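You operate a simulated robot arm through the tools that you are given. There is no shell and no other tool. Be economical: measure what you need, move in short steps, check, and stop when the job is done.

Carry out the task below with a simulated two-armed robot. There is one attempt and no reset: what you move stays moved.

TASK
Hold the black sweater still, roll its lint off and put it in the shirts drawer.
Fine: roller back where it lay, drawer shut. Set down upright: blue lint roller. Where these are worked on the way, their far stop is far enough and under half their travel is too little: shirts drawer. What is to be rubbed or washed off counts as gone when no trace of it is left.

The check looks at the end state, three seconds after you hand in, the way a careful person would. Anything else that was tipped, shoved, dropped, spilled or broken makes it a failure. Flat cloth is picked up by pressing the open fingertips on it (5 to 10 N) and closing them slowly along it; thin cloth reads only 2 to 8 mm in the jaws.

THE ROBOT
Two 7-joint arms with two-finger parallel grippers on one trunk, on a base that drives. Base frame: it is fixed to the floor where the robot stands at the start and does not move with it; the origin is under the middle of the robot, x ahead of it, y to its left, z up. Readings come in mm, rad, newtons and seconds.
The left shoulder is at the start at [70, 133, 1276], the right one opposite. With the tool pointing down near the work surface each hand reaches from about 100 to 600 mm from the robot's upright axis, wherever it stands, measured 20 degrees to its own side. Places, roughly: shirts drawer [500, -200, 700]; shirts drawer inside [500, -200, 600]. Payload 1.57 kg a hand.
The tool frame of a hand sits at the grasp point between the pads (the TCP): z along the fingers, y along the line on which they close. The tips reach 30 mm beyond it. Largest opening 80 mm; finger width 17, thickness 12; the body of the gripper, 40 by 82 mm, starts 80 mm behind the TCP.
Orientation is told as [roll, pitch, yaw] about the base's x, y, z axes, in that order, counted from this pose: with the fingers straight down and closing along the base's y, the tool's x points along the base's -x, its y along +y and its z along -z.

THE INTERFACE
- The arms move only by the tool nudge_tool. It takes "left_steps", "right_steps" or both (then of equal length, played together; a hand with none holds still); each is a list of rows, each a list of 7 numbers: the finger opening in mm, from 0 to 80, then the shift along the base's x, y, z in mm, then the turn, a rotation vector about the base's x, y, z in rad. In form: [[fingers, x, y, z, rx, ry, rz], ...]. A call has 1 to 20 rows; each row is the pose to reach, as a shift and turn from the pose commanded when the call began. Each row takes 0.2 s and may step no farther than 50 mm and 0.15 rad from the row before; otherwise, or with a gripper value out of range, the whole call is refused. A pose out of reach is approached as far as the arm can. The call stops where the force on the tool passes 40 N (or 10 N more than at its start, if that is more) or the arm is blocked; 0.2 s more then pass. The fingers move at their own pace (about 153 mm/s each) and stop on an object; they squeeze with about 30 N. The grip force told is the motor's: it shows also when the fingers shut on nothing. Time passes only in rows, and 0.2 s behind the last, so rows that repeat a pose let the fingers close. It gives the time, the measured TCP pose, the force on the tool (base axes), the opening and the grip force at its end, in the units of the frame above (readings bear some noise), with the torque about the TCP (base axes, N m) and any sound that the robot's microphone picked up.
- Cameras (640 x 400 px; columns grow to the right, rows downward): "scene" is now at [104.7, -27, 1466.3]; the picture's right is [-0.45, -0.89, 0.00], its down [-0.80, 0.41, -0.43] and it looks along [0.39, -0.20, -0.90] (base axes); focal length 218 px, centre (320, 200). "left" rides on the left gripper at [72, 7, -122] in its tool frame; the picture's right is [-0.09, 1.00, 0.00], its down [-0.84, -0.08, -0.54] and it looks along [-0.54, -0.05, 0.84] (tool axes); focal length 238 px, centre (320, 200). "right" rides on the right gripper at [72, -7, -122] in its tool frame; the picture's right is [0.09, 1.00, 0.00], its down [-0.84, 0.08, -0.54] and it looks along [-0.54, 0.05, 0.84] (tool axes); focal length 238 px, centre (320, 200). There is no depth. A picture from a camera that has moved, and an enlarged one, comes with that camera's place and axes in the base frame and with its lens.
- snapshot(camera): a new picture of that camera. No time passes.
- move_column(by): slides the trunk up (or, below 0, down) by that many mm; the arms and the scene camera ride with it, the base frame stays. It gives what a move gives, with no picture.
- base_move(legs): drives the robot by 1 to 6 legs, each [ahead, left, turn to the left] in mm, mm and rad, along the robot's own axes; the way and the turn of a leg run together, so that a leg with both is an arc; at most 1500 mm and 3.142 rad a leg. The arms and the cameras ride along, it lands a little off, and it stops where it bumps. It gives what a move gives.
- turn_head(pan, tilt): turns the head with the scene camera to pan (to the left, within 1.501 rad either way) and tilt (down, from -0.506 to 1.204), counted from straight ahead of the robot. It gives what a move gives.
- inspect(camera, box): a new picture of the part [left, top, right, bottom] of that camera's present view, enlarged. No time passes.
- hand_in(): hands the job in; it is judged then, once.

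Go step by step. Nothing tells you exact positions but the pictures and the camera data: compare them with the known pose of the tool, close in by small moves and look again before you grip or let go. The budget is 120 turns and 100 pictures, counting those below and the enlarged ones. Unless the task says otherwise, let go and move clear before handing in, and close with one line.

The tools are called after "Request:" by a JSON object that holds its "method" and its "body". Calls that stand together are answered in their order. nudge_tool: Moves the arms, as the interface text tells. Its arguments: {"type":"object","properties":{"left_steps":{"type":"array","items":{"type":"array","items":{"type":"number"}}},"right_steps":{"type":"array","items":{"type":"array","items":{"type":"number"}}}},"required":[]} The other tools are called the same way: move_column (by) slides the trunk up or down; base_move (legs) drives the base; turn_head (pan, tilt) turns the head that bears the scene camera; snapshot (camera) takes a picture; inspect (camera, box) takes an enlarged picture of a part of a camera's view; hand_in () hands the job in.

At the start:

```text
time_s: 0.0
left_position: [449.1, 11.8, 1148.7]
left_orientation: [0.0, -0.001, -0.001]
left_force: [-0.5, -0.3, -0.1]
left_wrist_torque: [0.01, -0.01, 0.04]
left_grip_width: 79.9
left_grasp_force: 0.1
right_position: [377.1, -346.8, 1131.4]
right_orientation: [0.0, -0.001, 0.0]
right_force: [-1.3, 0.9, 0.3]
right_wrist_torque: [-0.01, -0.02, 0.01]
right_grip_width: 80.3
right_grasp_force: 0.1
trunk travel left (down, up): [-850.0, 90.0]
robot x, y, heading: [0.2, -1.6, -0.004]
head pan, tilt: [-0.469, 1.122]
```

scene: 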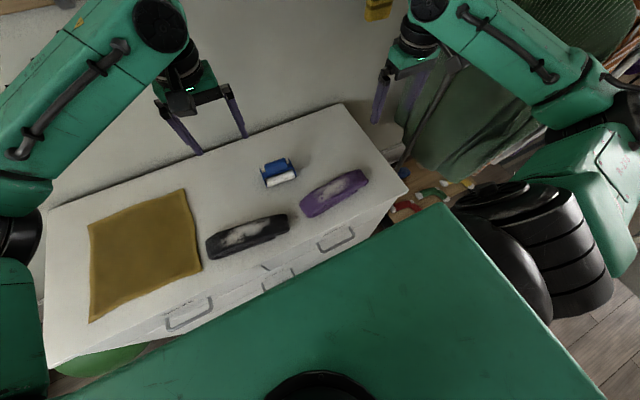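
right: 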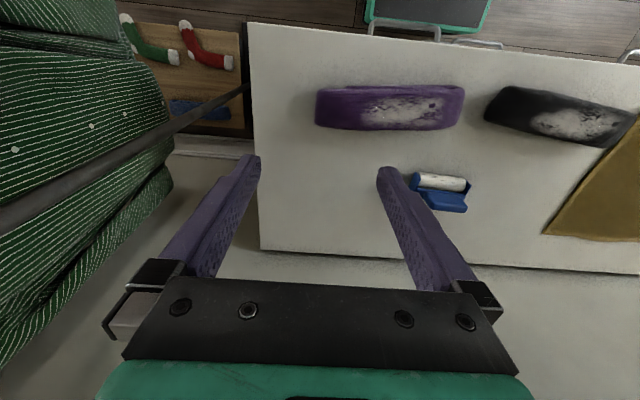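
left: 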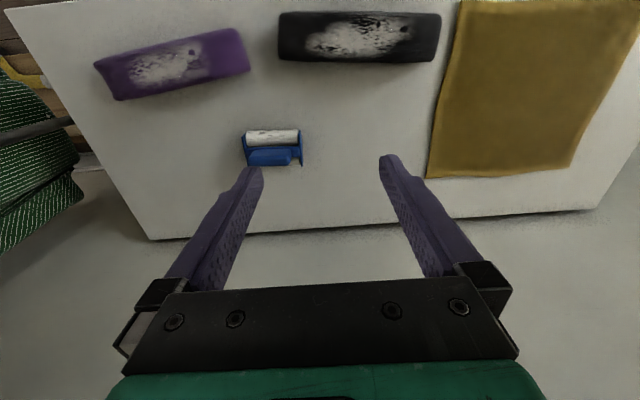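

I see a dresser top with a black linty sweater near [375, 85], a purple sweater near [383, -222], a blue lint roller near [545, -90] and a mustard cloth to the left. I'll take closer looks first.

Request:
{"method": "inspect", "body": {"camera": "scene", "box": [190, 140, 390, 265]}}

Request:
{"method": "inspect", "body": {"camera": "left", "box": [220, 0, 460, 180]}}

Request:
{"method": "inspect", "body": {"camera": "scene", "box": [130, 210, 410, 385]}}

```text
3.20 times, centred on (290, 202) of scene
camera zoom: at [104.7, -27.0, 1466.3], right [-0.45, -0.89, 0.0], down [-0.8, 0.41, -0.43], along [0.39, -0.2, -0.9], focal length 697 px, centre (416, 192)
```

zoom: 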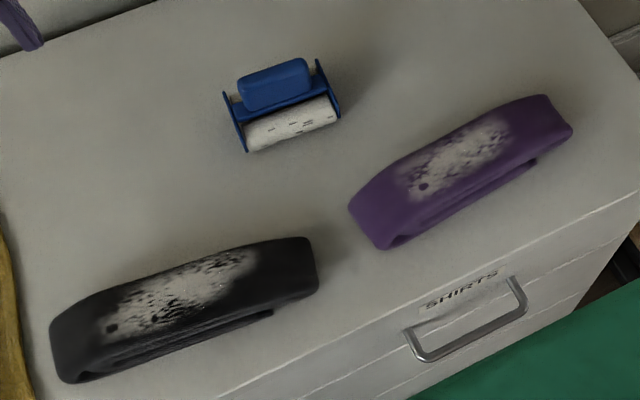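

```text
2.22 times, centred on (340, 90) of left
camera zoom: at [376.8, 19.5, 1271.9], right [0.09, 1.0, 0.0], down [0.84, -0.08, 0.54], along [0.54, -0.05, -0.84], focal length 530 px, centre (276, 444)
```

zoom: 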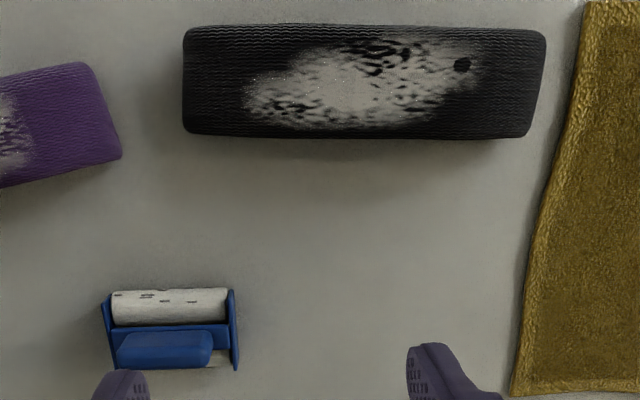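

```text
2.29 times, centred on (270, 298) of scene
camera zoom: at [104.7, -27.0, 1466.3], right [-0.45, -0.89, 0.0], down [-0.8, 0.41, -0.43], along [0.39, -0.2, -0.9], focal length 498 px, centre (434, -23)
```

zoom: 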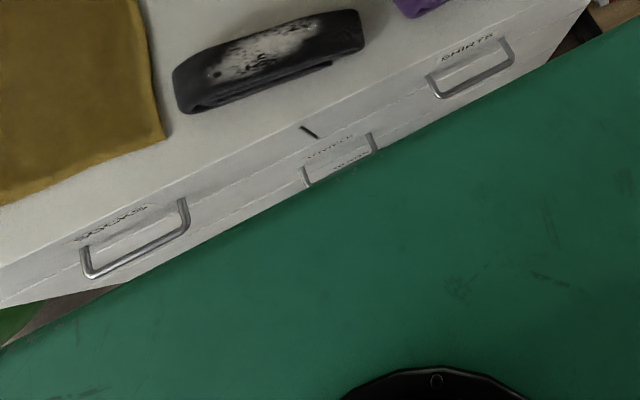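

Sweater spans about x 335–405, y -40–205; roller about 118 mm long in y, at x 505–570. I'll move the right hand above the roller for a closer look and clear the left hand away to the left.

Request:
{"method": "nudge_tool", "body": {"right_steps": [[80, 7, 42, -22, 0, 0, 0], [80, 14, 84, -44, 0, 0, 0], [80, 21, 126, -66, 0, 0, 0], [80, 28, 168, -88, 0, 0, 0], [80, 35, 210, -110, 0, 0, 0], [80, 43, 255, -131, 0, 0, 0]], "left_steps": [[80, 0, 40, 0, 0, 0, 0], [80, 0, 80, 0, 0, 0, 0], [80, 0, 120, 0, 0, 0, 0], [80, 0, 160, 0, 0, 0, 0], [80, 0, 180, 0, 0, 0, 0], [80, 0, 180, 0, 0, 0, 0]]}}

Request:
{"method": "snapshot", "body": {"camera": "right"}}

Request:
{"method": "snapshot", "body": {"camera": "scene"}}

```text
refused: row 6 steps farther than a row can; nothing moved
```

```text
93 pictures are left
camera right: at [306.4, -352.5, 1253.7], right [-0.09, 1.0, 0.0], down [0.84, 0.08, 0.54], along [0.54, 0.05, -0.84], focal length 238 px, centre (320, 200)
```

right: 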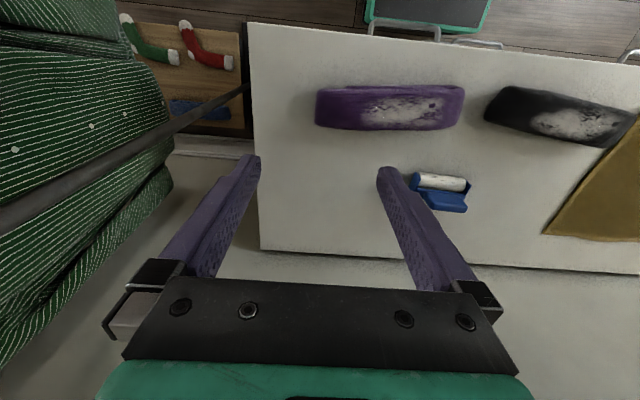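

```text
92 pictures are left
camera scene: at [104.7, -27.0, 1466.3], right [-0.45, -0.89, 0.0], down [-0.8, 0.41, -0.43], along [0.39, -0.2, -0.9], focal length 218 px, centre (320, 200)
```

scene: 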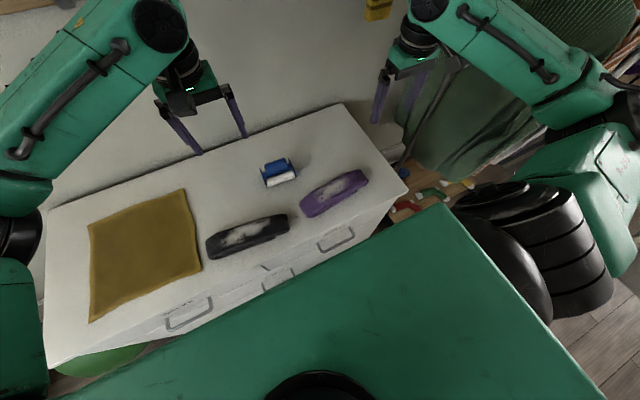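

A step was slightly too long; I'll resend with smaller steps.

Request:
{"method": "nudge_tool", "body": {"right_steps": [[80, 6, 36, -19, 0, 0, 0], [80, 12, 72, -38, 0, 0, 0], [80, 18, 108, -57, 0, 0, 0], [80, 24, 144, -76, 0, 0, 0], [80, 30, 180, -95, 0, 0, 0], [80, 36, 216, -114, 0, 0, 0], [80, 43, 255, -131, 0, 0, 0]], "left_steps": [[80, 0, 40, 0, 0, 0, 0], [80, 0, 80, 0, 0, 0, 0], [80, 0, 120, 0, 0, 0, 0], [80, 0, 160, 0, 0, 0, 0], [80, 0, 180, 0, 0, 0, 0], [80, 0, 180, 0, 0, 0, 0], [80, 0, 180, 0, 0, 0, 0]]}}

Request:
{"method": "snapshot", "body": {"camera": "right"}}

Request:
{"method": "snapshot", "body": {"camera": "left"}}

```text
time_s: 1.6
left_position: [450.5, 194.0, 1149.2]
left_orientation: [-0.002, 0.002, -0.001]
left_force: [-0.1, -0.3, 0.2]
left_wrist_torque: [-0.04, 0.03, 0.02]
left_grip_width: 80.0
left_grasp_force: 0.0
right_position: [421.1, -87.3, 999.9]
right_orientation: [-0.002, 0.0, 0.0]
right_force: [-0.8, -0.1, 0.0]
right_wrist_torque: [-0.04, -0.04, 0.01]
right_grip_width: 80.1
right_grasp_force: 0.1
trunk travel left (down, up): [-850.0, 90.0]
robot x, y, heading: [-0.4, 0.4, 0.002]
head pan, tilt: [-0.469, 1.122]
```

```text
91 pictures are left
camera right: at [350.0, -92.7, 1121.2], right [-0.09, 1.0, 0.0], down [0.84, 0.08, 0.54], along [0.54, 0.05, -0.84], focal length 238 px, centre (320, 200)
```

right: 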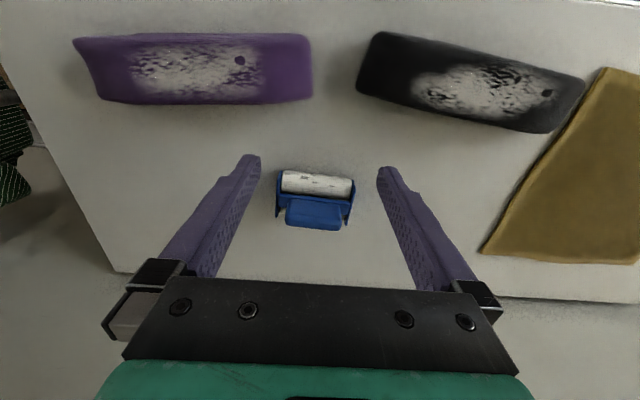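

```text
90 pictures are left
camera left: at [377.2, 201.8, 1271.5], right [0.09, 1.0, 0.0], down [0.84, -0.08, 0.54], along [0.54, -0.05, -0.84], focal length 238 px, centre (320, 200)
```

left: 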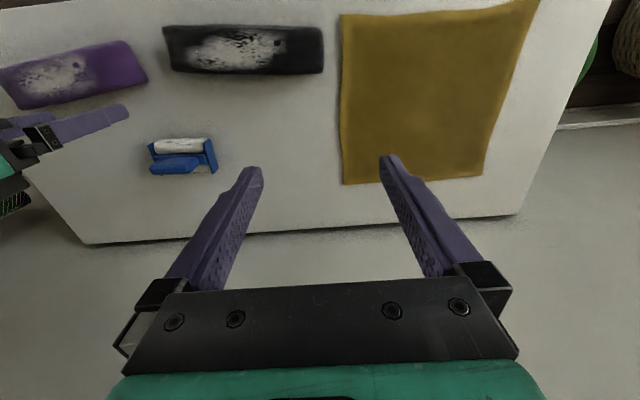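

The roller is centred about [543, -82], its long axis along y. I'll enlarge both views to understand its shape.

Request:
{"method": "inspect", "body": {"camera": "right", "box": [260, 155, 372, 240]}}

Request:
{"method": "inspect", "body": {"camera": "left", "box": [130, 120, 242, 190]}}

Request:
{"method": "inspect", "body": {"camera": "scene", "box": [240, 140, 320, 200]}}

```text
4.71 times, centred on (316, 198) of right
camera zoom: at [350.0, -92.7, 1121.2], right [-0.09, 1.0, 0.0], down [0.84, 0.08, 0.54], along [0.54, 0.05, -0.84], focal length 1122 px, centre (339, 212)
```

zoom: 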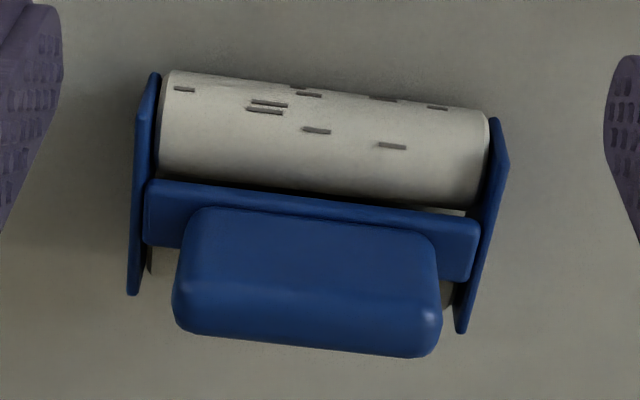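

```text
5.71 times, centred on (186, 155) of left
camera zoom: at [377.2, 201.8, 1271.5], right [0.09, 1.0, 0.0], down [0.84, -0.08, 0.54], along [0.54, -0.05, -0.84], focal length 1362 px, centre (1086, 457)
```

zoom: 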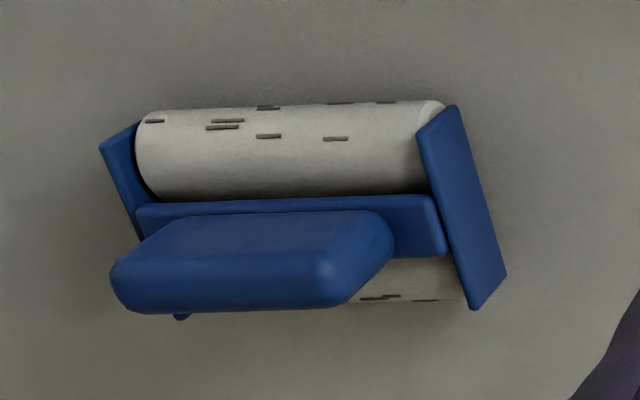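

```text
6.67 times, centred on (280, 170) of scene
camera zoom: at [105.4, -24.4, 1466.3], right [-0.45, -0.89, 0.0], down [-0.8, 0.41, -0.43], along [0.39, -0.2, -0.9], focal length 1452 px, centre (587, 400)
```

zoom: 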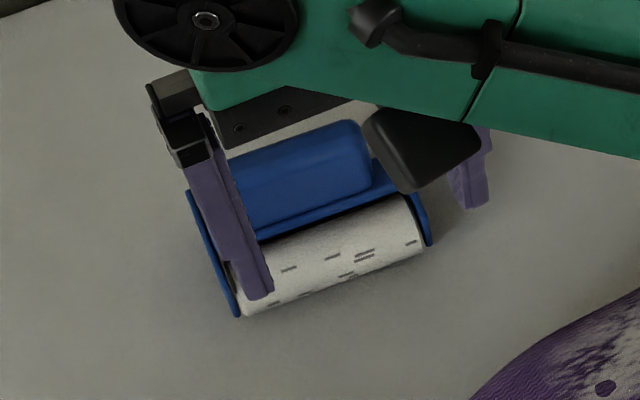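

The roller stands with a handle block on top (about 72 × 21 mm, top z≈880, centre ≈[546, -83]). I'll turn the right hand 90° so the fingers close along x, and stand above it.

Request:
{"method": "nudge_tool", "body": {"right_steps": [[80, 10, 0, 0, 0, 0, 0.143], [80, 20, 0, 0, 0, 0, 0.286], [80, 30, 1, 0, 0, 0, 0.428], [80, 40, 1, 0, 0, 0, 0.571], [80, 50, 2, 0, 0, 0, 0.714], [80, 60, 2, 0, 0, 0, 0.857], [80, 70, 3, 0, 0, 0, 1.0], [80, 80, 3, 0, 0, 0, 1.142], [80, 95, 4, 0, 0, 0, 1.285], [80, 110, 4, 0, 0, 0, 1.428], [80, 125, 5, 0, 0, 0, 1.571], [80, 125, 5, 0, 0, 0, 1.571]]}}

Request:
{"method": "snapshot", "body": {"camera": "right"}}

Request:
{"method": "snapshot", "body": {"camera": "scene"}}

```text
time_s: 4.2
left_position: [450.1, 193.0, 1149.5]
left_orientation: [0.0, 0.001, 0.001]
left_force: [0.2, -0.4, -0.3]
left_wrist_torque: [-0.02, -0.01, 0.01]
left_grip_width: 80.2
left_grasp_force: 0.0
right_position: [546.1, -86.4, 999.5]
right_orientation: [0.0, 0.0, 1.574]
right_force: [0.1, -0.7, 0.4]
right_wrist_torque: [-0.02, -0.02, -0.01]
right_grip_width: 80.0
right_grasp_force: 0.1
trunk travel left (down, up): [-850.0, 90.0]
robot x, y, heading: [-0.4, -1.5, 0.0]
head pan, tilt: [-0.469, 1.122]
```

```text
86 pictures are left
camera right: at [554.2, -158.0, 1122.3], right [-1.0, -0.09, 0.0], down [-0.08, 0.84, 0.54], along [-0.05, 0.54, -0.84], focal length 238 px, centre (320, 200)
```

right: 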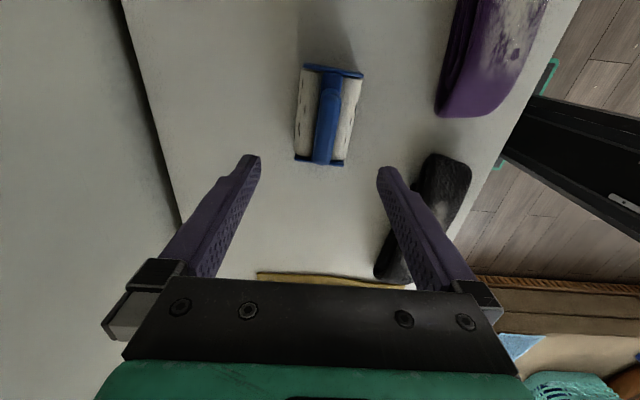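

```text
85 pictures are left
camera scene: at [104.5, -27.0, 1466.3], right [-0.45, -0.89, 0.0], down [-0.8, 0.41, -0.43], along [0.39, -0.2, -0.9], focal length 218 px, centre (320, 200)
```

scene: 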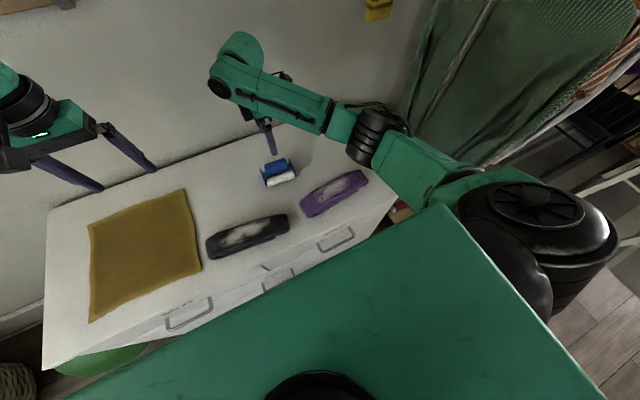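

The view is now along the handle; I'll enlarge it to fix its centreline.

Request:
{"method": "inspect", "body": {"camera": "right", "box": [256, 50, 400, 140]}}

Request:
{"method": "inspect", "body": {"camera": "right", "box": [280, 50, 380, 180]}}

```text
4.44 times, centred on (328, 95) of right
camera zoom: at [554.2, -158.0, 1122.3], right [-1.0, -0.09, 0.0], down [-0.08, 0.84, 0.54], along [-0.05, 0.54, -0.84], focal length 1059 px, centre (284, 667)
```

zoom: 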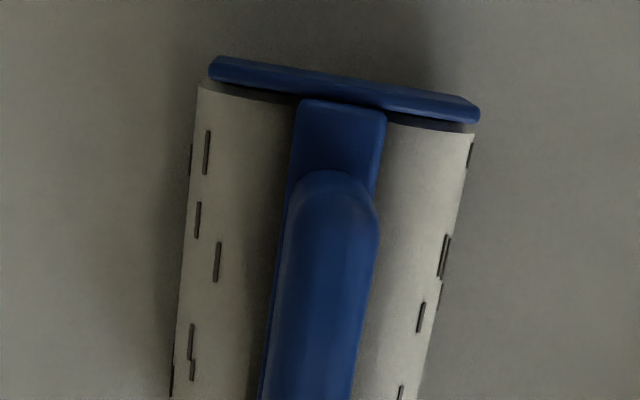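

```text
3.08 times, centred on (330, 115) of right
camera zoom: at [554.2, -158.0, 1122.3], right [-1.0, -0.09, 0.0], down [-0.08, 0.84, 0.54], along [-0.05, 0.54, -0.84], focal length 733 px, centre (289, 462)
```

zoom: 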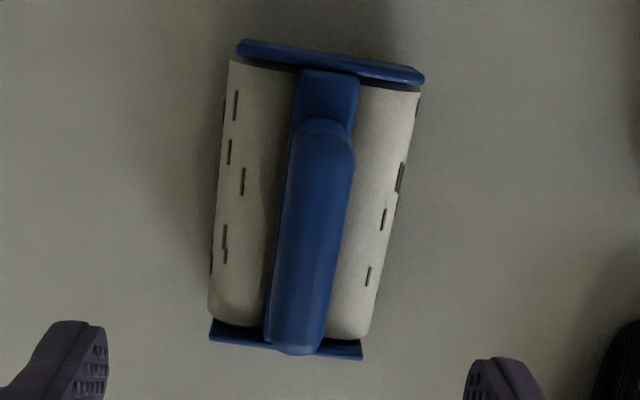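

Handle centreline is x≈541, y≈-89, aligned with y. I'll descend partway above it and check height from the left camera and scene.

Request:
{"method": "nudge_tool", "body": {"right_steps": [[60, -5, -3, -20, 0, 0, 0], [60, -5, -3, -50, 0, 0, 0], [60, -5, -3, -80, 0, 0, 0], [60, -5, -3, -80, 0, 0, 0]], "left_steps": [[80, -20, 0, -40, 0, 0, 0], [80, -40, 0, -80, 0, 0, 0], [80, -50, 0, -120, 0, 0, 0], [80, -50, 0, -120, 0, 0, 0]]}}

Request:
{"method": "inspect", "body": {"camera": "left", "box": [0, 40, 320, 240]}}

Request:
{"method": "inspect", "body": {"camera": "right", "box": [200, 50, 440, 200]}}

```text
time_s: 5.2
left_position: [399.7, 193.4, 1028.7]
left_orientation: [0.0, 0.0, 0.0]
left_force: [0.0, 0.3, 0.6]
left_wrist_torque: [0.01, -0.07, -0.02]
left_grip_width: 79.6
left_grasp_force: 0.1
right_position: [539.9, -89.9, 918.6]
right_orientation: [-0.002, -0.001, 1.569]
right_force: [-0.4, 0.7, -0.2]
right_wrist_torque: [0.01, 0.02, -0.01]
right_grip_width: 59.9
right_grasp_force: 0.0
trunk travel left (down, up): [-850.0, 90.0]
robot x, y, heading: [-1.0, -1.6, 0.001]
head pan, tilt: [-0.469, 1.122]
```

```text
2.00 times, centred on (160, 140) of left
camera zoom: at [326.2, 199.3, 1152.0], right [0.09, 1.0, 0.0], down [0.84, -0.08, 0.54], along [0.54, -0.05, -0.84], focal length 477 px, centre (640, 320)
```

zoom: 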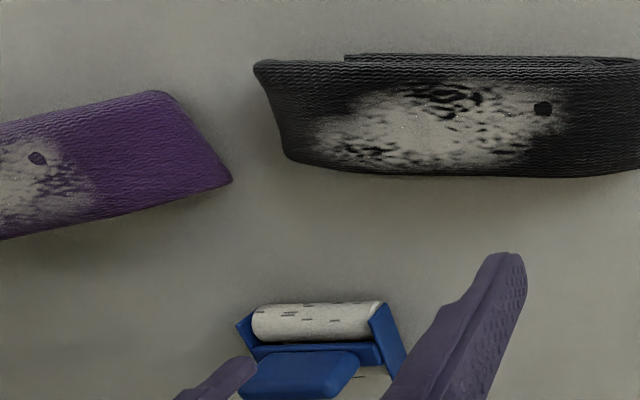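

```text
2.67 times, centred on (320, 125) of right
camera zoom: at [547.9, -160.9, 1041.1], right [-1.0, -0.09, 0.0], down [-0.08, 0.84, 0.54], along [-0.05, 0.54, -0.84], focal length 636 px, centre (320, 400)
```

zoom: 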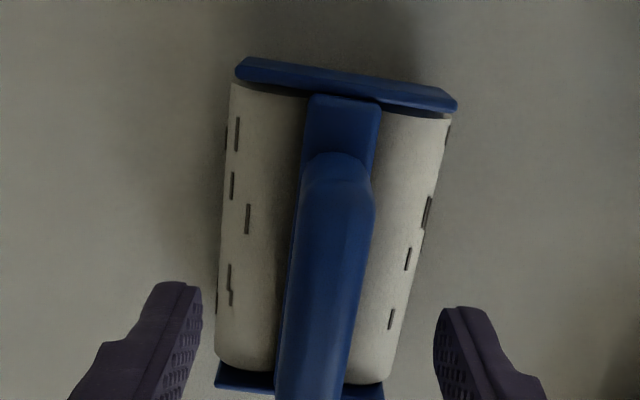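

The roller's top handle lies roughly between z 845 and 880, centred between the open fingers. I'll go down to TCP z≈880 and close.

Request:
{"method": "nudge_tool", "body": {"right_steps": [[60, 1, 0, -15, 0, 0, 0], [60, 1, 0, -30, 0, 0, 0], [60, 1, 0, -38, 0, 0, 0], [60, 1, 0, -38, 0, 0, 0]]}}

Request:
{"method": "inspect", "body": {"camera": "right", "box": [200, 50, 440, 200]}}

Request:
{"method": "inspect", "body": {"camera": "left", "box": [80, 150, 240, 270]}}

```text
time_s: 6.2
left_position: [399.0, 192.6, 1030.7]
left_orientation: [0.0, -0.001, 0.0]
left_force: [-0.2, 0.4, 0.0]
left_wrist_torque: [0.01, 0.01, 0.0]
left_grip_width: 80.2
left_grasp_force: 0.1
right_position: [540.9, -89.2, 880.0]
right_orientation: [0.001, 0.001, 1.571]
right_force: [-0.4, -0.7, 0.2]
right_wrist_torque: [0.0, -0.01, 0.03]
right_grip_width: 60.2
right_grasp_force: 0.0
trunk travel left (down, up): [-850.0, 90.0]
robot x, y, heading: [4.2, 3.6, -0.001]
head pan, tilt: [-0.469, 1.122]
```

```text
2.67 times, centred on (320, 125) of right
camera zoom: at [548.5, -159.9, 1003.4], right [-1.0, -0.09, 0.0], down [-0.08, 0.84, 0.54], along [-0.05, 0.54, -0.84], focal length 636 px, centre (320, 400)
```

zoom: 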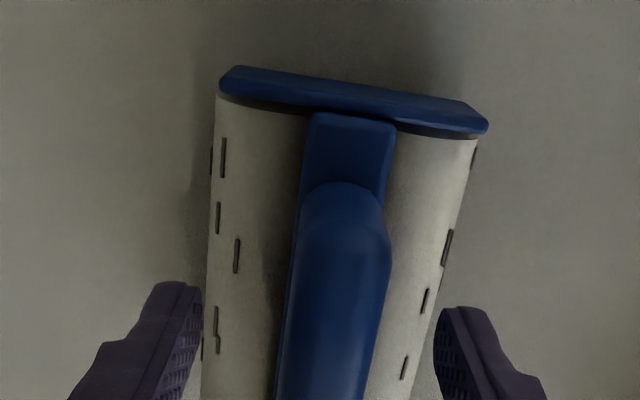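

```text
3.33 times, centred on (160, 210) of left
camera zoom: at [326.5, 199.4, 1152.2], right [0.09, 1.0, 0.0], down [0.84, -0.08, 0.54], along [0.54, -0.05, -0.84], focal length 794 px, centre (853, 167)
```

zoom: 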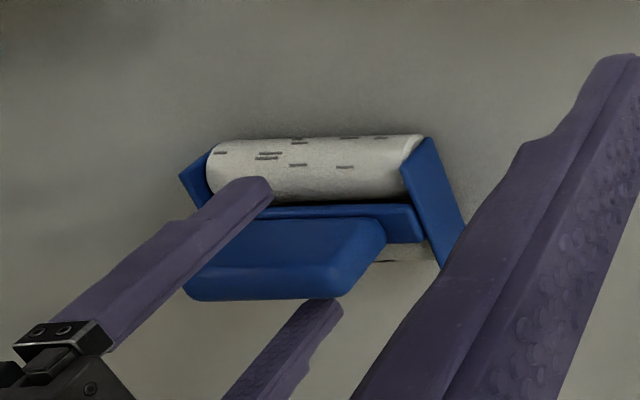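

The fingers straddle the handle; closing now.

Request:
{"method": "nudge_tool", "body": {"right_steps": [[40, 0, 0, 0, 0, 0, 0], [28, 0, 0, 0, 0, 0, 0], [15, 0, 0, 0, 0, 0, 0], [10, 0, 0, 0, 0, 0, 0], [10, 0, 0, 0, 0, 0, 0]]}}

Request:
{"method": "inspect", "body": {"camera": "right", "box": [200, 50, 440, 200]}}

Request:
{"method": "inspect", "body": {"camera": "left", "box": [80, 150, 240, 270]}}

```text
time_s: 7.4
left_position: [398.9, 193.5, 1029.4]
left_orientation: [0.0, 0.0, 0.0]
left_force: [0.5, 0.7, -0.1]
left_wrist_torque: [0.0, 0.0, -0.01]
left_grip_width: 79.9
left_grasp_force: 0.0
right_position: [541.1, -88.6, 881.1]
right_orientation: [-0.002, -0.001, 1.572]
right_force: [-0.1, 1.0, 0.4]
right_wrist_torque: [0.01, 0.01, 0.02]
right_grip_width: 19.2
right_grasp_force: 29.9
trunk travel left (down, up): [-850.0, 90.0]
robot x, y, heading: [3.2, 3.2, -0.003]
head pan, tilt: [-0.469, 1.122]
```

```text
2.67 times, centred on (320, 125) of right
camera zoom: at [548.4, -159.8, 1003.8], right [-1.0, -0.09, 0.0], down [-0.08, 0.84, 0.54], along [-0.05, 0.54, -0.84], focal length 636 px, centre (320, 400)
```

zoom: 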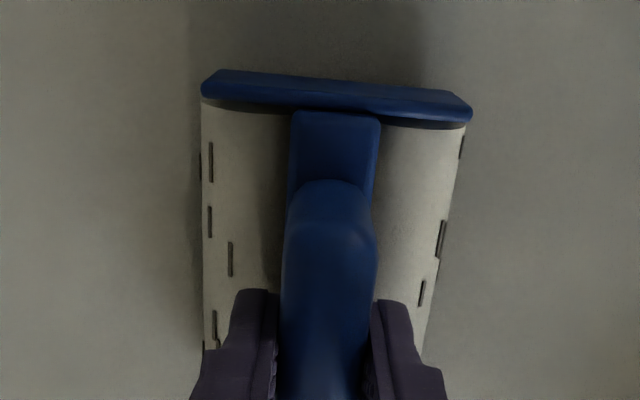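

```text
3.33 times, centred on (160, 210) of left
camera zoom: at [326.3, 199.5, 1152.3], right [0.09, 1.0, 0.0], down [0.84, -0.08, 0.54], along [0.54, -0.05, -0.84], focal length 794 px, centre (853, 167)
```

zoom: 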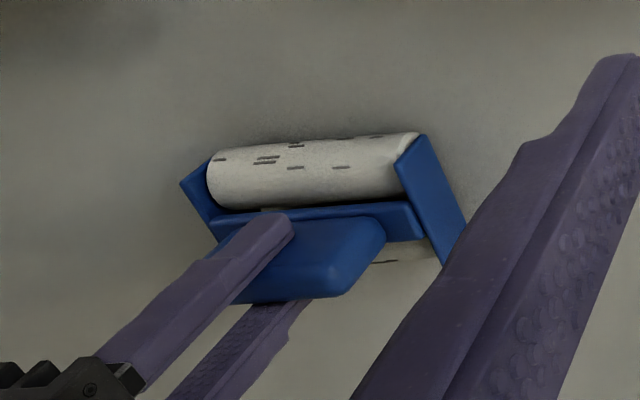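

Gripped (19 mm, 30 N) with the rest pose at TCP [541, -89, 880.5]. I'll lift the roller by 100 mm and check, and start turning the left hand for the sweater end.

Request:
{"method": "nudge_tool", "body": {"right_steps": [[10, 0, 0, 10, 0, 0, 0], [10, 0, 0, 30, 0, 0, 0], [10, 0, 0, 50, 0, 0, 0], [10, 0, 0, 70, 0, 0, 0], [10, 0, 0, 90, 0, 0, 0], [10, 0, 0, 100, 0, 0, 0], [10, 0, 0, 100, 0, 0, 0], [10, 0, 0, 100, 0, 0, 0], [10, 0, 0, 100, 0, 0, 0], [10, 0, 0, 100, 0, 0, 0], [10, 0, 0, 100, 0, 0, 0]], "left_steps": [[80, 0, 1, 0, 0, 0, -0.143], [80, 0, 2, 0, 0, 0, -0.286], [80, 0, 4, 0, 0, 0, -0.428], [80, 0, 6, 0, 0, 0, -0.571], [80, 0, 8, 0, 0, 0, -0.714], [80, 0, 10, 0, 0, 0, -0.857], [80, 0, 12, 0, 0, 0, -1.0], [80, 0, 14, 0, 0, 0, -1.142], [80, 0, 16, 0, 0, 0, -1.285], [80, 0, 18, 0, 0, 0, -1.428], [80, 0, 20, 0, 0, 0, -1.571]]}}

Request:
{"method": "snapshot", "body": {"camera": "left"}}

Request:
{"method": "snapshot", "body": {"camera": "right"}}

Request:
{"method": "snapshot", "body": {"camera": "scene"}}

```text
time_s: 9.8
left_position: [399.9, 213.4, 1029.2]
left_orientation: [-0.001, -0.001, -1.573]
left_force: [0.4, 0.3, 0.4]
left_wrist_torque: [0.01, -0.03, 0.02]
left_grip_width: 79.8
left_grasp_force: 0.0
right_position: [541.6, -91.9, 982.5]
right_orientation: [0.0, 0.0, 1.571]
right_force: [-0.2, 0.4, -0.6]
right_wrist_torque: [0.0, -0.02, 0.01]
right_grip_width: 19.3
right_grasp_force: 30.6
trunk travel left (down, up): [-850.0, 90.0]
robot x, y, heading: [2.4, 1.7, -0.002]
head pan, tilt: [-0.469, 1.122]
```

```text
76 pictures are left
camera left: at [405.5, 285.1, 1151.5], right [1.0, -0.09, 0.0], down [-0.08, -0.84, 0.54], along [-0.05, -0.54, -0.84], focal length 238 px, centre (320, 200)
```

left: 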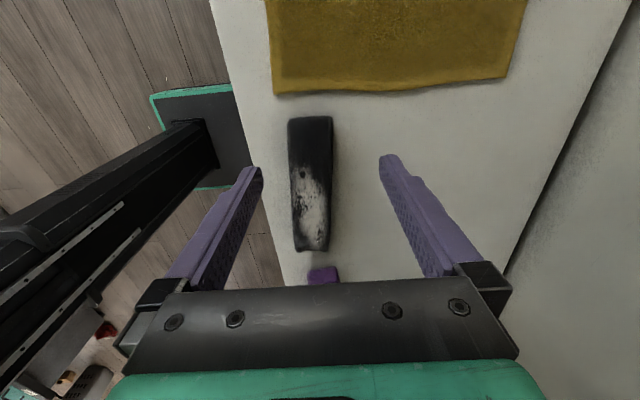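

```text
75 pictures are left
camera right: at [548.6, -162.6, 1104.7], right [-1.0, -0.09, 0.0], down [-0.08, 0.84, 0.54], along [-0.05, 0.54, -0.84], focal length 238 px, centre (320, 200)
```

right: 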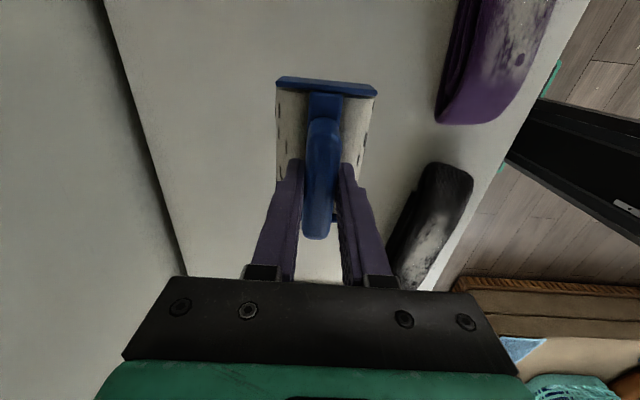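

```text
74 pictures are left
camera scene: at [104.9, -26.8, 1466.3], right [-0.45, -0.89, 0.0], down [-0.8, 0.41, -0.43], along [0.39, -0.2, -0.9], focal length 218 px, centre (320, 200)
```

scene: 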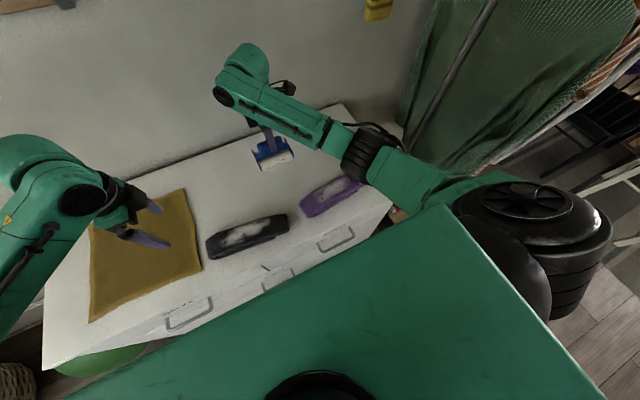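

Roller is lifted and level. The sweater runs from about [384, 206] to [359, -45], 60 mm wide; I'll enlarge it from the left camera to see where the lint ends.

Request:
{"method": "inspect", "body": {"camera": "left", "box": [200, 90, 420, 270]}}

Request:
{"method": "inspect", "body": {"camera": "scene", "box": [190, 190, 320, 280]}}

```text
2.22 times, centred on (310, 180) of left
camera zoom: at [405.5, 285.1, 1151.5], right [1.0, -0.09, 0.0], down [-0.08, -0.84, 0.54], along [-0.05, -0.54, -0.84], focal length 530 px, centre (342, 244)
```

zoom: 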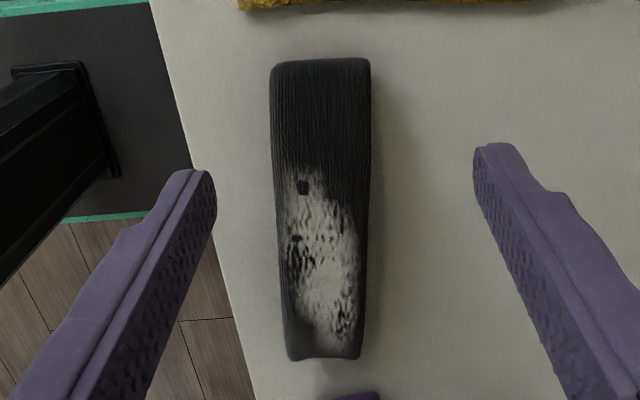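

```text
4.44 times, centred on (255, 235) of scene
camera zoom: at [104.9, -26.8, 1466.3], right [-0.45, -0.89, 0.0], down [-0.8, 0.41, -0.43], along [0.39, -0.2, -0.9], focal length 968 px, centre (609, 44)
```

zoom: 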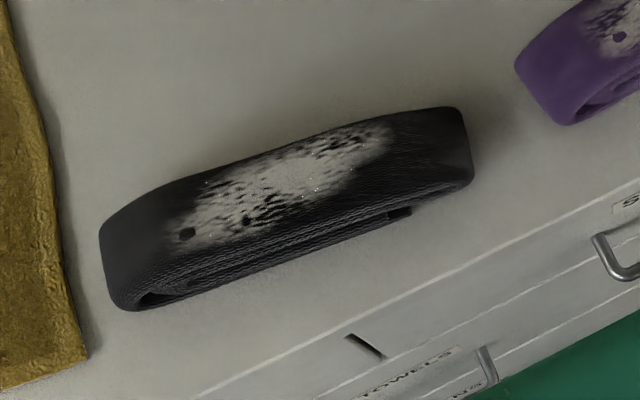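

Lint spans about y -6 to 145 with the top near z≈845. The left hand will clamp the bare +y end around [385, 192]; I descend partway and check first.

Request:
{"method": "nudge_tool", "body": {"left_steps": [[80, -5, -7, -35, 0, 0, 0], [80, -10, -14, -70, 0, 0, 0], [80, -15, -21, -105, 0, 0, 0], [80, -15, -21, -129, 0, 0, 0], [80, -15, -21, -129, 0, 0, 0]]}}

Request:
{"method": "snapshot", "body": {"camera": "left"}}

Request:
{"method": "inspect", "body": {"camera": "scene", "box": [100, 160, 320, 300]}}

```text
time_s: 11.0
left_position: [385.3, 192.2, 898.9]
left_orientation: [0.0, 0.0, -1.571]
left_force: [-0.3, 0.3, 0.2]
left_wrist_torque: [-0.01, 0.0, -0.01]
left_grip_width: 79.7
left_grasp_force: 0.1
right_position: [541.4, -91.9, 982.8]
right_orientation: [-0.001, 0.0, 1.57]
right_force: [0.0, 0.2, -1.8]
right_wrist_torque: [0.0, 0.02, 0.0]
right_grip_width: 19.4
right_grasp_force: 29.8
trunk travel left (down, up): [-850.0, 90.0]
robot x, y, heading: [0.3, -0.3, 0.001]
head pan, tilt: [-0.469, 1.122]
```

```text
71 pictures are left
camera left: at [390.7, 263.5, 1022.5], right [1.0, -0.09, 0.0], down [-0.08, -0.84, 0.54], along [-0.05, -0.54, -0.84], focal length 238 px, centre (320, 200)
```

left: 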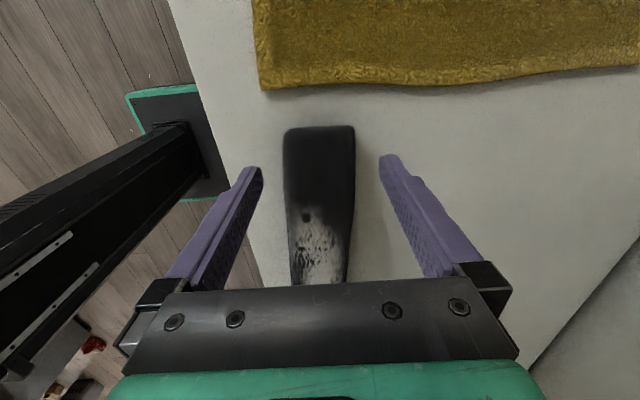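

```text
2.86 times, centred on (210, 230) of scene
camera zoom: at [104.9, -26.9, 1466.3], right [-0.45, -0.89, 0.0], down [-0.8, 0.41, -0.43], along [0.39, -0.2, -0.9], focal length 622 px, centre (634, 114)
```

zoom: 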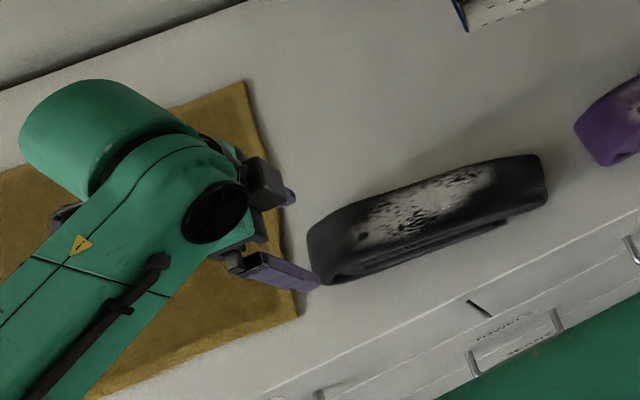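

The fingers bracket the sweater's end well (sweater x 358–413, end y≈208). Going down to TCP z≈838 and clamping gently.

Request:
{"method": "nudge_tool", "body": {"left_steps": [[80, 1, 3, -20, 0, 0, 0], [80, 1, 3, -40, 0, 0, 0], [80, 1, 3, -60, 0, 0, 0], [80, 1, 3, -60, 0, 0, 0], [60, 1, 3, -60, 0, 0, 0], [50, 1, 3, -60, 0, 0, 0], [42, 1, 3, -60, 0, 0, 0], [42, 1, 3, -60, 0, 0, 0]]}}

Request:
{"method": "snapshot", "body": {"camera": "left"}}

Request:
{"method": "inspect", "body": {"camera": "scene", "box": [100, 160, 320, 300]}}

```text
time_s: 12.8
left_position: [384.3, 196.1, 841.4]
left_orientation: [-0.001, -0.001, -1.572]
left_force: [-0.6, 0.2, -0.3]
left_wrist_torque: [0.31, 0.0, -0.08]
left_grip_width: 71.4
left_grasp_force: 29.6
right_position: [541.3, -91.9, 981.7]
right_orientation: [0.0, 0.0, 1.571]
right_force: [-0.2, -0.4, -1.1]
right_wrist_torque: [-0.02, 0.0, -0.01]
right_grip_width: 19.0
right_grasp_force: 29.8
trunk travel left (down, up): [-850.0, 90.0]
robot x, y, heading: [-2.9, 3.7, -0.001]
head pan, tilt: [-0.469, 1.122]
```

```text
69 pictures are left
camera left: at [391.3, 267.8, 963.1], right [1.0, -0.09, 0.0], down [-0.08, -0.84, 0.54], along [-0.05, -0.54, -0.84], focal length 238 px, centre (320, 200)
```

left: 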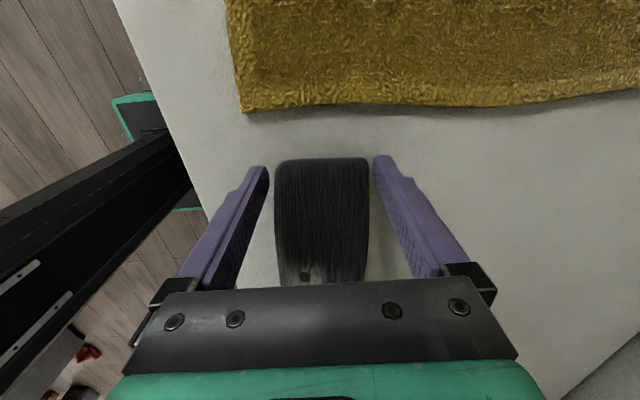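

```text
2.86 times, centred on (210, 230) of scene
camera zoom: at [105.3, -26.8, 1466.2], right [-0.45, -0.89, 0.0], down [-0.8, 0.41, -0.43], along [0.39, -0.2, -0.9], focal length 622 px, centre (634, 114)
```

zoom: 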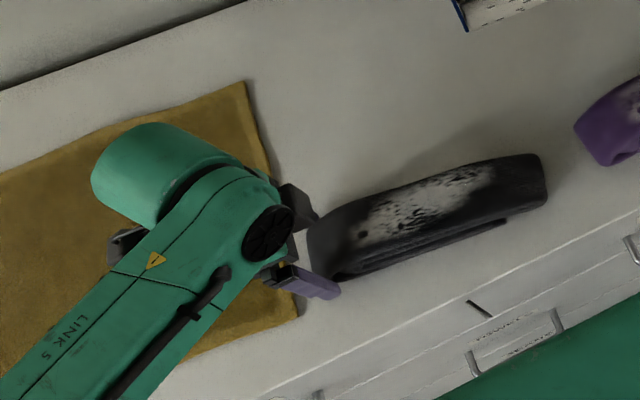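

The left hand holds the sweater (71 mm wide) without shifting it. Now I carry the roller over the +y half of the lint, around [374, 106].

Request:
{"method": "nudge_tool", "body": {"right_steps": [[10, -28, 33, 0, 0, 0, 0], [10, -56, 66, 0, 0, 0, 0], [10, -84, 99, 0, 0, 0, 0], [10, -112, 132, 0, 0, 0, 0], [10, -140, 165, 0, 0, 0, 0], [10, -167, 198, 0, 0, 0, 0], [10, -167, 198, 0, 0, 0, 0]]}}

Request:
{"method": "snapshot", "body": {"camera": "right"}}

Request:
{"method": "snapshot", "body": {"camera": "scene"}}

```text
time_s: 14.4
left_position: [382.8, 200.4, 840.3]
left_orientation: [-0.002, 0.007, -1.569]
left_force: [-2.3, 2.9, 7.0]
left_wrist_torque: [-0.78, -0.15, -0.4]
left_grip_width: 71.5
left_grasp_force: 29.9
right_position: [378.6, 101.3, 982.7]
right_orientation: [-0.008, 0.017, 1.558]
right_force: [-0.1, -3.8, 1.2]
right_wrist_torque: [0.38, 0.08, 0.05]
right_grip_width: 19.3
right_grasp_force: 29.7
trunk travel left (down, up): [-850.0, 90.0]
robot x, y, heading: [-1.0, 2.8, 0.0]
head pan, tilt: [-0.469, 1.122]
stopped in row 7 (right hand): the force on the tool passed its limit (the readings are from after the stop); the commanded pose is now the measured one
```

```text
67 pictures are left
camera right: at [384.7, 31.9, 1106.0], right [-1.0, -0.08, -0.01], down [-0.07, 0.85, 0.53], along [-0.04, 0.53, -0.85], focal length 238 px, centre (320, 200)
```

right: 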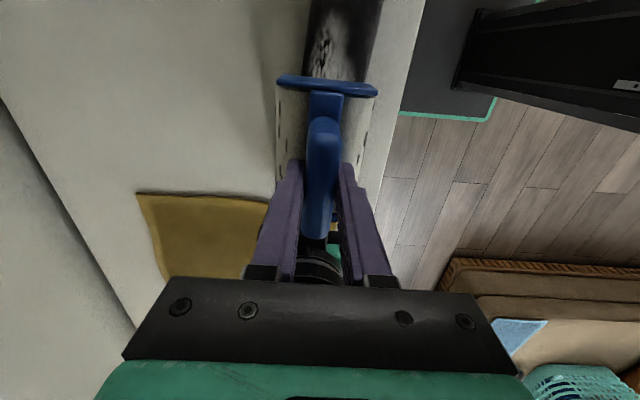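

```text
66 pictures are left
camera scene: at [103.2, -26.7, 1466.6], right [-0.45, -0.89, 0.0], down [-0.8, 0.41, -0.43], along [0.39, -0.2, -0.9], focal length 218 px, centre (320, 200)
```

scene: 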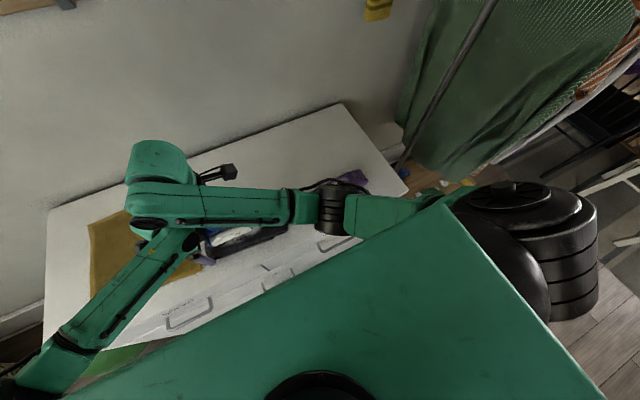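

The roller hand bumped the left wrist. I'll back the right hand off toward -y, then re-grip with the left hand leaning outward for room.

Request:
{"method": "nudge_tool", "body": {"right_steps": [[10, 0, -20, 10, 0, 0, 0], [10, 0, -60, 10, 0, 0, 0], [10, 0, -100, 10, 0, 0, 0], [10, 0, -140, 10, 0, 0, 0], [10, 0, -140, 10, 0, 0, 0]]}}

Request:
{"method": "snapshot", "body": {"camera": "scene"}}

Request:
{"method": "inspect", "body": {"camera": "right", "box": [200, 50, 440, 270]}}

```text
time_s: 15.6
left_position: [384.0, 198.5, 840.7]
left_orientation: [-0.002, 0.008, -1.569]
left_force: [-0.7, -0.9, 4.8]
left_wrist_torque: [0.39, -0.15, 0.04]
left_grip_width: 71.1
left_grasp_force: 29.6
right_position: [379.7, -41.6, 991.7]
right_orientation: [-0.006, 0.013, 1.558]
right_force: [0.0, -0.8, -1.1]
right_wrist_torque: [0.02, 0.01, 0.01]
right_grip_width: 19.2
right_grasp_force: 30.1
trunk travel left (down, up): [-850.0, 90.0]
robot x, y, heading: [-3.7, -0.6, 0.002]
head pan, tilt: [-0.469, 1.122]
```

```text
65 pictures are left
camera scene: at [103.4, -27.3, 1466.4], right [-0.45, -0.89, 0.0], down [-0.8, 0.41, -0.43], along [0.39, -0.2, -0.9], focal length 218 px, centre (320, 200)
```

scene: 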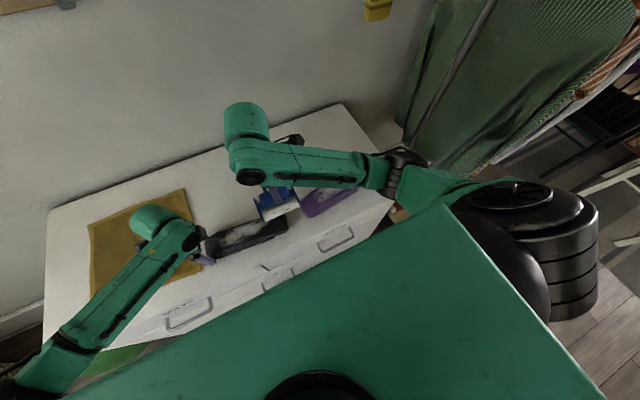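

```text
1.82 times, centred on (320, 160) of right
camera zoom: at [385.0, -110.3, 1115.3], right [-1.0, -0.08, -0.01], down [-0.07, 0.85, 0.53], along [-0.04, 0.53, -0.85], focal length 433 px, centre (320, 273)
```

zoom: 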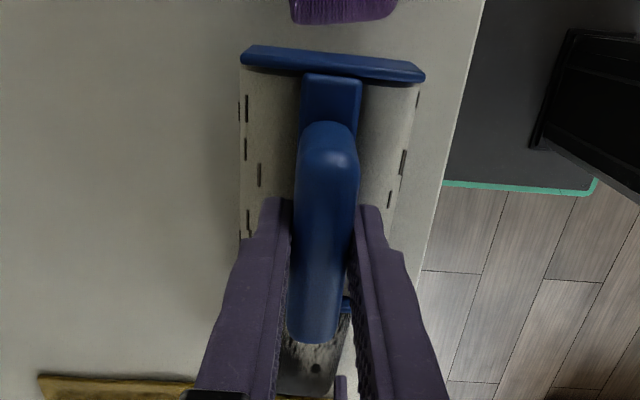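

Roller grip is unchanged. Re-gripping with the left hand tilted 0.6 rad outward.

Request:
{"method": "nudge_tool", "body": {"left_steps": [[80, 0, 0, 0, 0, 0, 0], [80, 0, 0, 0, 0, 0, 0], [80, 0, 0, 30, 0, 0, 0], [80, 0, 5, 65, -0.06, 0, 0], [80, 0, 8, 65, -0.2, 0, 0], [80, 0, 8, 65, -0.34, 0, 0], [80, 0, 8, 65, -0.48, 0, 0], [80, 0, 8, 65, -0.6, 0, 0], [80, 0, 8, 65, -0.6, 0, 0]]}}

Request:
{"method": "snapshot", "body": {"camera": "left"}}

Request:
{"method": "snapshot", "body": {"camera": "scene"}}

```text
time_s: 17.6
left_position: [384.9, 208.1, 904.3]
left_orientation: [-0.002, -0.593, -1.567]
left_force: [0.4, -0.6, -0.3]
left_wrist_torque: [-0.01, 0.02, 0.01]
left_grip_width: 79.9
left_grasp_force: 0.0
right_position: [381.1, -40.6, 992.0]
right_orientation: [-0.005, 0.013, 1.556]
right_force: [-0.3, -0.5, -0.9]
right_wrist_torque: [-0.01, 0.01, 0.01]
right_grip_width: 19.4
right_grasp_force: 30.1
trunk travel left (down, up): [-850.0, 90.0]
robot x, y, heading: [-3.5, -2.3, -0.004]
head pan, tilt: [-0.469, 1.122]
```

```text
63 pictures are left
camera left: at [390.4, 335.1, 965.8], right [1.0, -0.08, 0.05], down [-0.07, -0.39, 0.92], along [-0.05, -0.92, -0.39], focal length 238 px, centre (320, 200)
```

left: 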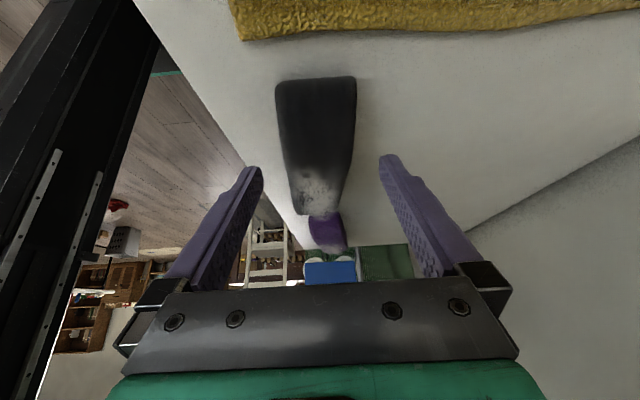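

```text
62 pictures are left
camera scene: at [104.8, -27.2, 1466.3], right [-0.45, -0.89, 0.0], down [-0.8, 0.41, -0.43], along [0.39, -0.2, -0.9], focal length 218 px, centre (320, 200)
```

scene: 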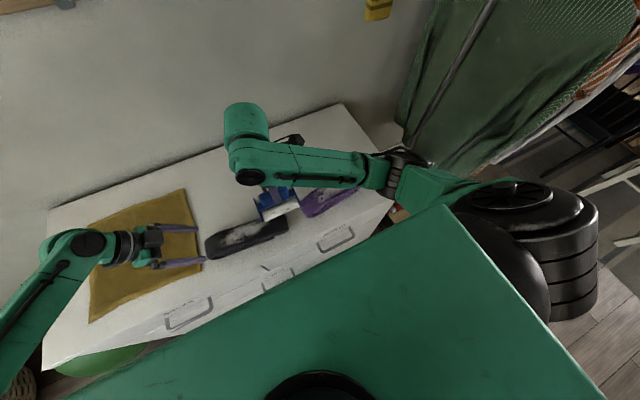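

The left hand now leans out nicely. Lowering onto the end and clamping.

Request:
{"method": "nudge_tool", "body": {"left_steps": [[80, -1, -3, -20, 0, 0, 0], [80, -1, -3, -40, 0, 0, 0], [80, -1, -3, -62, 0, 0, 0], [80, -1, -3, -62, 0, 0, 0], [70, -1, -3, -62, 0, 0, 0], [55, -1, -3, -62, 0, 0, 0], [42, -1, -3, -62, 0, 0, 0], [42, -1, -3, -62, 0, 0, 0]]}}

Request:
{"method": "inspect", "body": {"camera": "scene", "box": [100, 160, 320, 300]}}

```text
time_s: 19.4
left_position: [386.4, 204.7, 843.2]
left_orientation: [-0.005, -0.594, -1.567]
left_force: [-0.6, -0.3, 0.3]
left_wrist_torque: [0.35, -0.06, -0.09]
left_grip_width: 72.0
left_grasp_force: 29.6
right_position: [380.8, -39.3, 990.5]
right_orientation: [-0.006, 0.015, 1.556]
right_force: [1.0, 0.8, -0.5]
right_wrist_torque: [0.02, -0.01, -0.02]
right_grip_width: 19.4
right_grasp_force: 30.0
trunk travel left (down, up): [-850.0, 90.0]
robot x, y, heading: [-3.0, 0.5, 0.0]
head pan, tilt: [-0.469, 1.122]
```

```text
2.86 times, centred on (210, 230) of scene
camera zoom: at [105.3, -26.8, 1466.2], right [-0.45, -0.89, 0.0], down [-0.8, 0.41, -0.43], along [0.39, -0.2, -0.9], focal length 622 px, centre (634, 114)
```

zoom: 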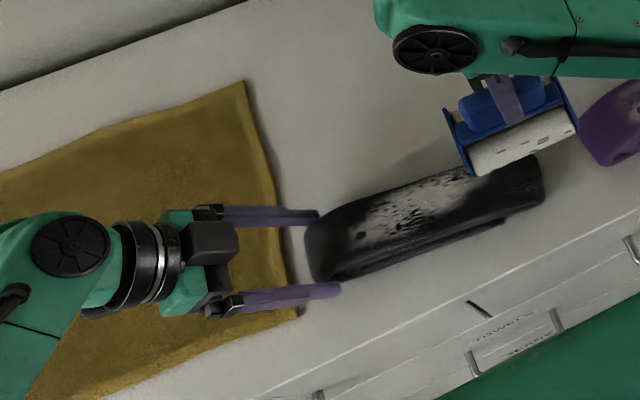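

Sweater is held. Now bring the roller above the -y half of the lint at [367, 28] and lower toward contact.

Request:
{"method": "nudge_tool", "body": {"right_steps": [[10, -7, 34, 0, 0, 0, 0], [10, -13, 68, 0, 0, 0, 0], [10, -13, 68, -15, 0, 0, 0], [10, -13, 68, -28, 0, 0, 0], [10, -13, 68, -35, 0, 0, 0], [10, -13, 68, -40, 0, 0, 0], [10, -13, 68, -40, 0, 0, 0]]}}

Request:
{"method": "snapshot", "body": {"camera": "left"}}

Request:
{"method": "inspect", "body": {"camera": "scene", "box": [150, 160, 350, 290]}}

```text
time_s: 21.0
left_position: [383.7, 204.9, 842.5]
left_orientation: [-0.005, -0.593, -1.567]
left_force: [0.2, 0.0, 0.3]
left_wrist_torque: [-0.08, 0.11, -0.24]
left_grip_width: 71.8
left_grasp_force: 30.8
right_position: [366.9, 29.0, 952.1]
right_orientation: [-0.005, 0.015, 1.556]
right_force: [0.6, 0.4, -0.5]
right_wrist_torque: [-0.01, -0.01, 0.0]
right_grip_width: 19.3
right_grasp_force: 29.8
trunk travel left (down, up): [-850.0, 90.0]
robot x, y, heading: [-2.9, 2.6, -0.003]
head pan, tilt: [-0.469, 1.122]
```

```text
60 pictures are left
camera left: at [390.7, 332.6, 904.9], right [1.0, -0.08, 0.05], down [-0.07, -0.39, 0.92], along [-0.05, -0.92, -0.39], focal length 238 px, centre (320, 200)
```

left: 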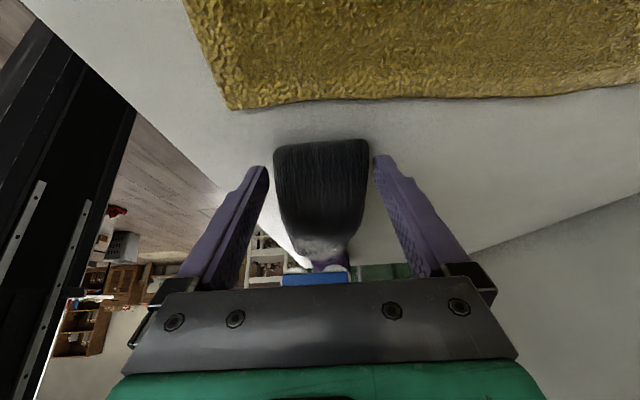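

```text
3.08 times, centred on (250, 225) of scene
camera zoom: at [104.9, -26.4, 1466.3], right [-0.45, -0.89, 0.0], down [-0.8, 0.41, -0.43], along [0.39, -0.2, -0.9], focal length 670 px, centre (535, 123)
```

zoom: 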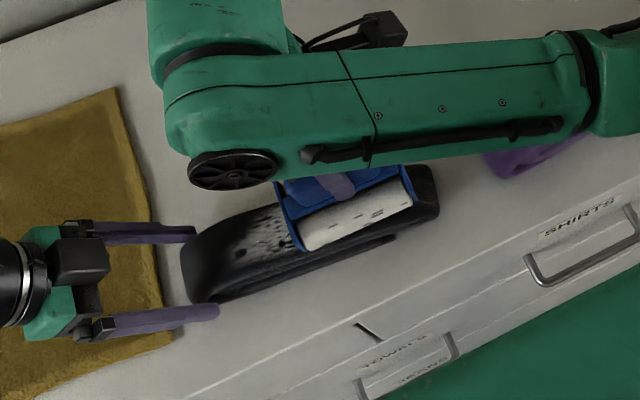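

Not yet touching. Lowering in small steps to light contact.

Request:
{"method": "nudge_tool", "body": {"right_steps": [[10, 0, 0, -4, 0, 0, 0], [10, 0, 0, -8, 0, 0, 0], [10, 0, 0, -12, 0, 0, 0], [10, 0, 0, -12, 0, 0, 0]]}}

```text
time_s: 22.0
left_position: [384.3, 204.8, 843.4]
left_orientation: [-0.006, -0.592, -1.568]
left_force: [-0.5, -0.1, 0.3]
left_wrist_torque: [-0.03, 0.14, -0.23]
left_grip_width: 71.8
left_grasp_force: 30.2
right_position: [368.4, 30.1, 939.2]
right_orientation: [-0.006, 0.014, 1.557]
right_force: [0.1, 0.4, -1.1]
right_wrist_torque: [0.03, 0.0, 0.01]
right_grip_width: 19.4
right_grasp_force: 29.8
trunk travel left (down, up): [-850.0, 90.0]
robot x, y, heading: [-0.4, 1.9, 0.002]
head pan, tilt: [-0.469, 1.122]
```

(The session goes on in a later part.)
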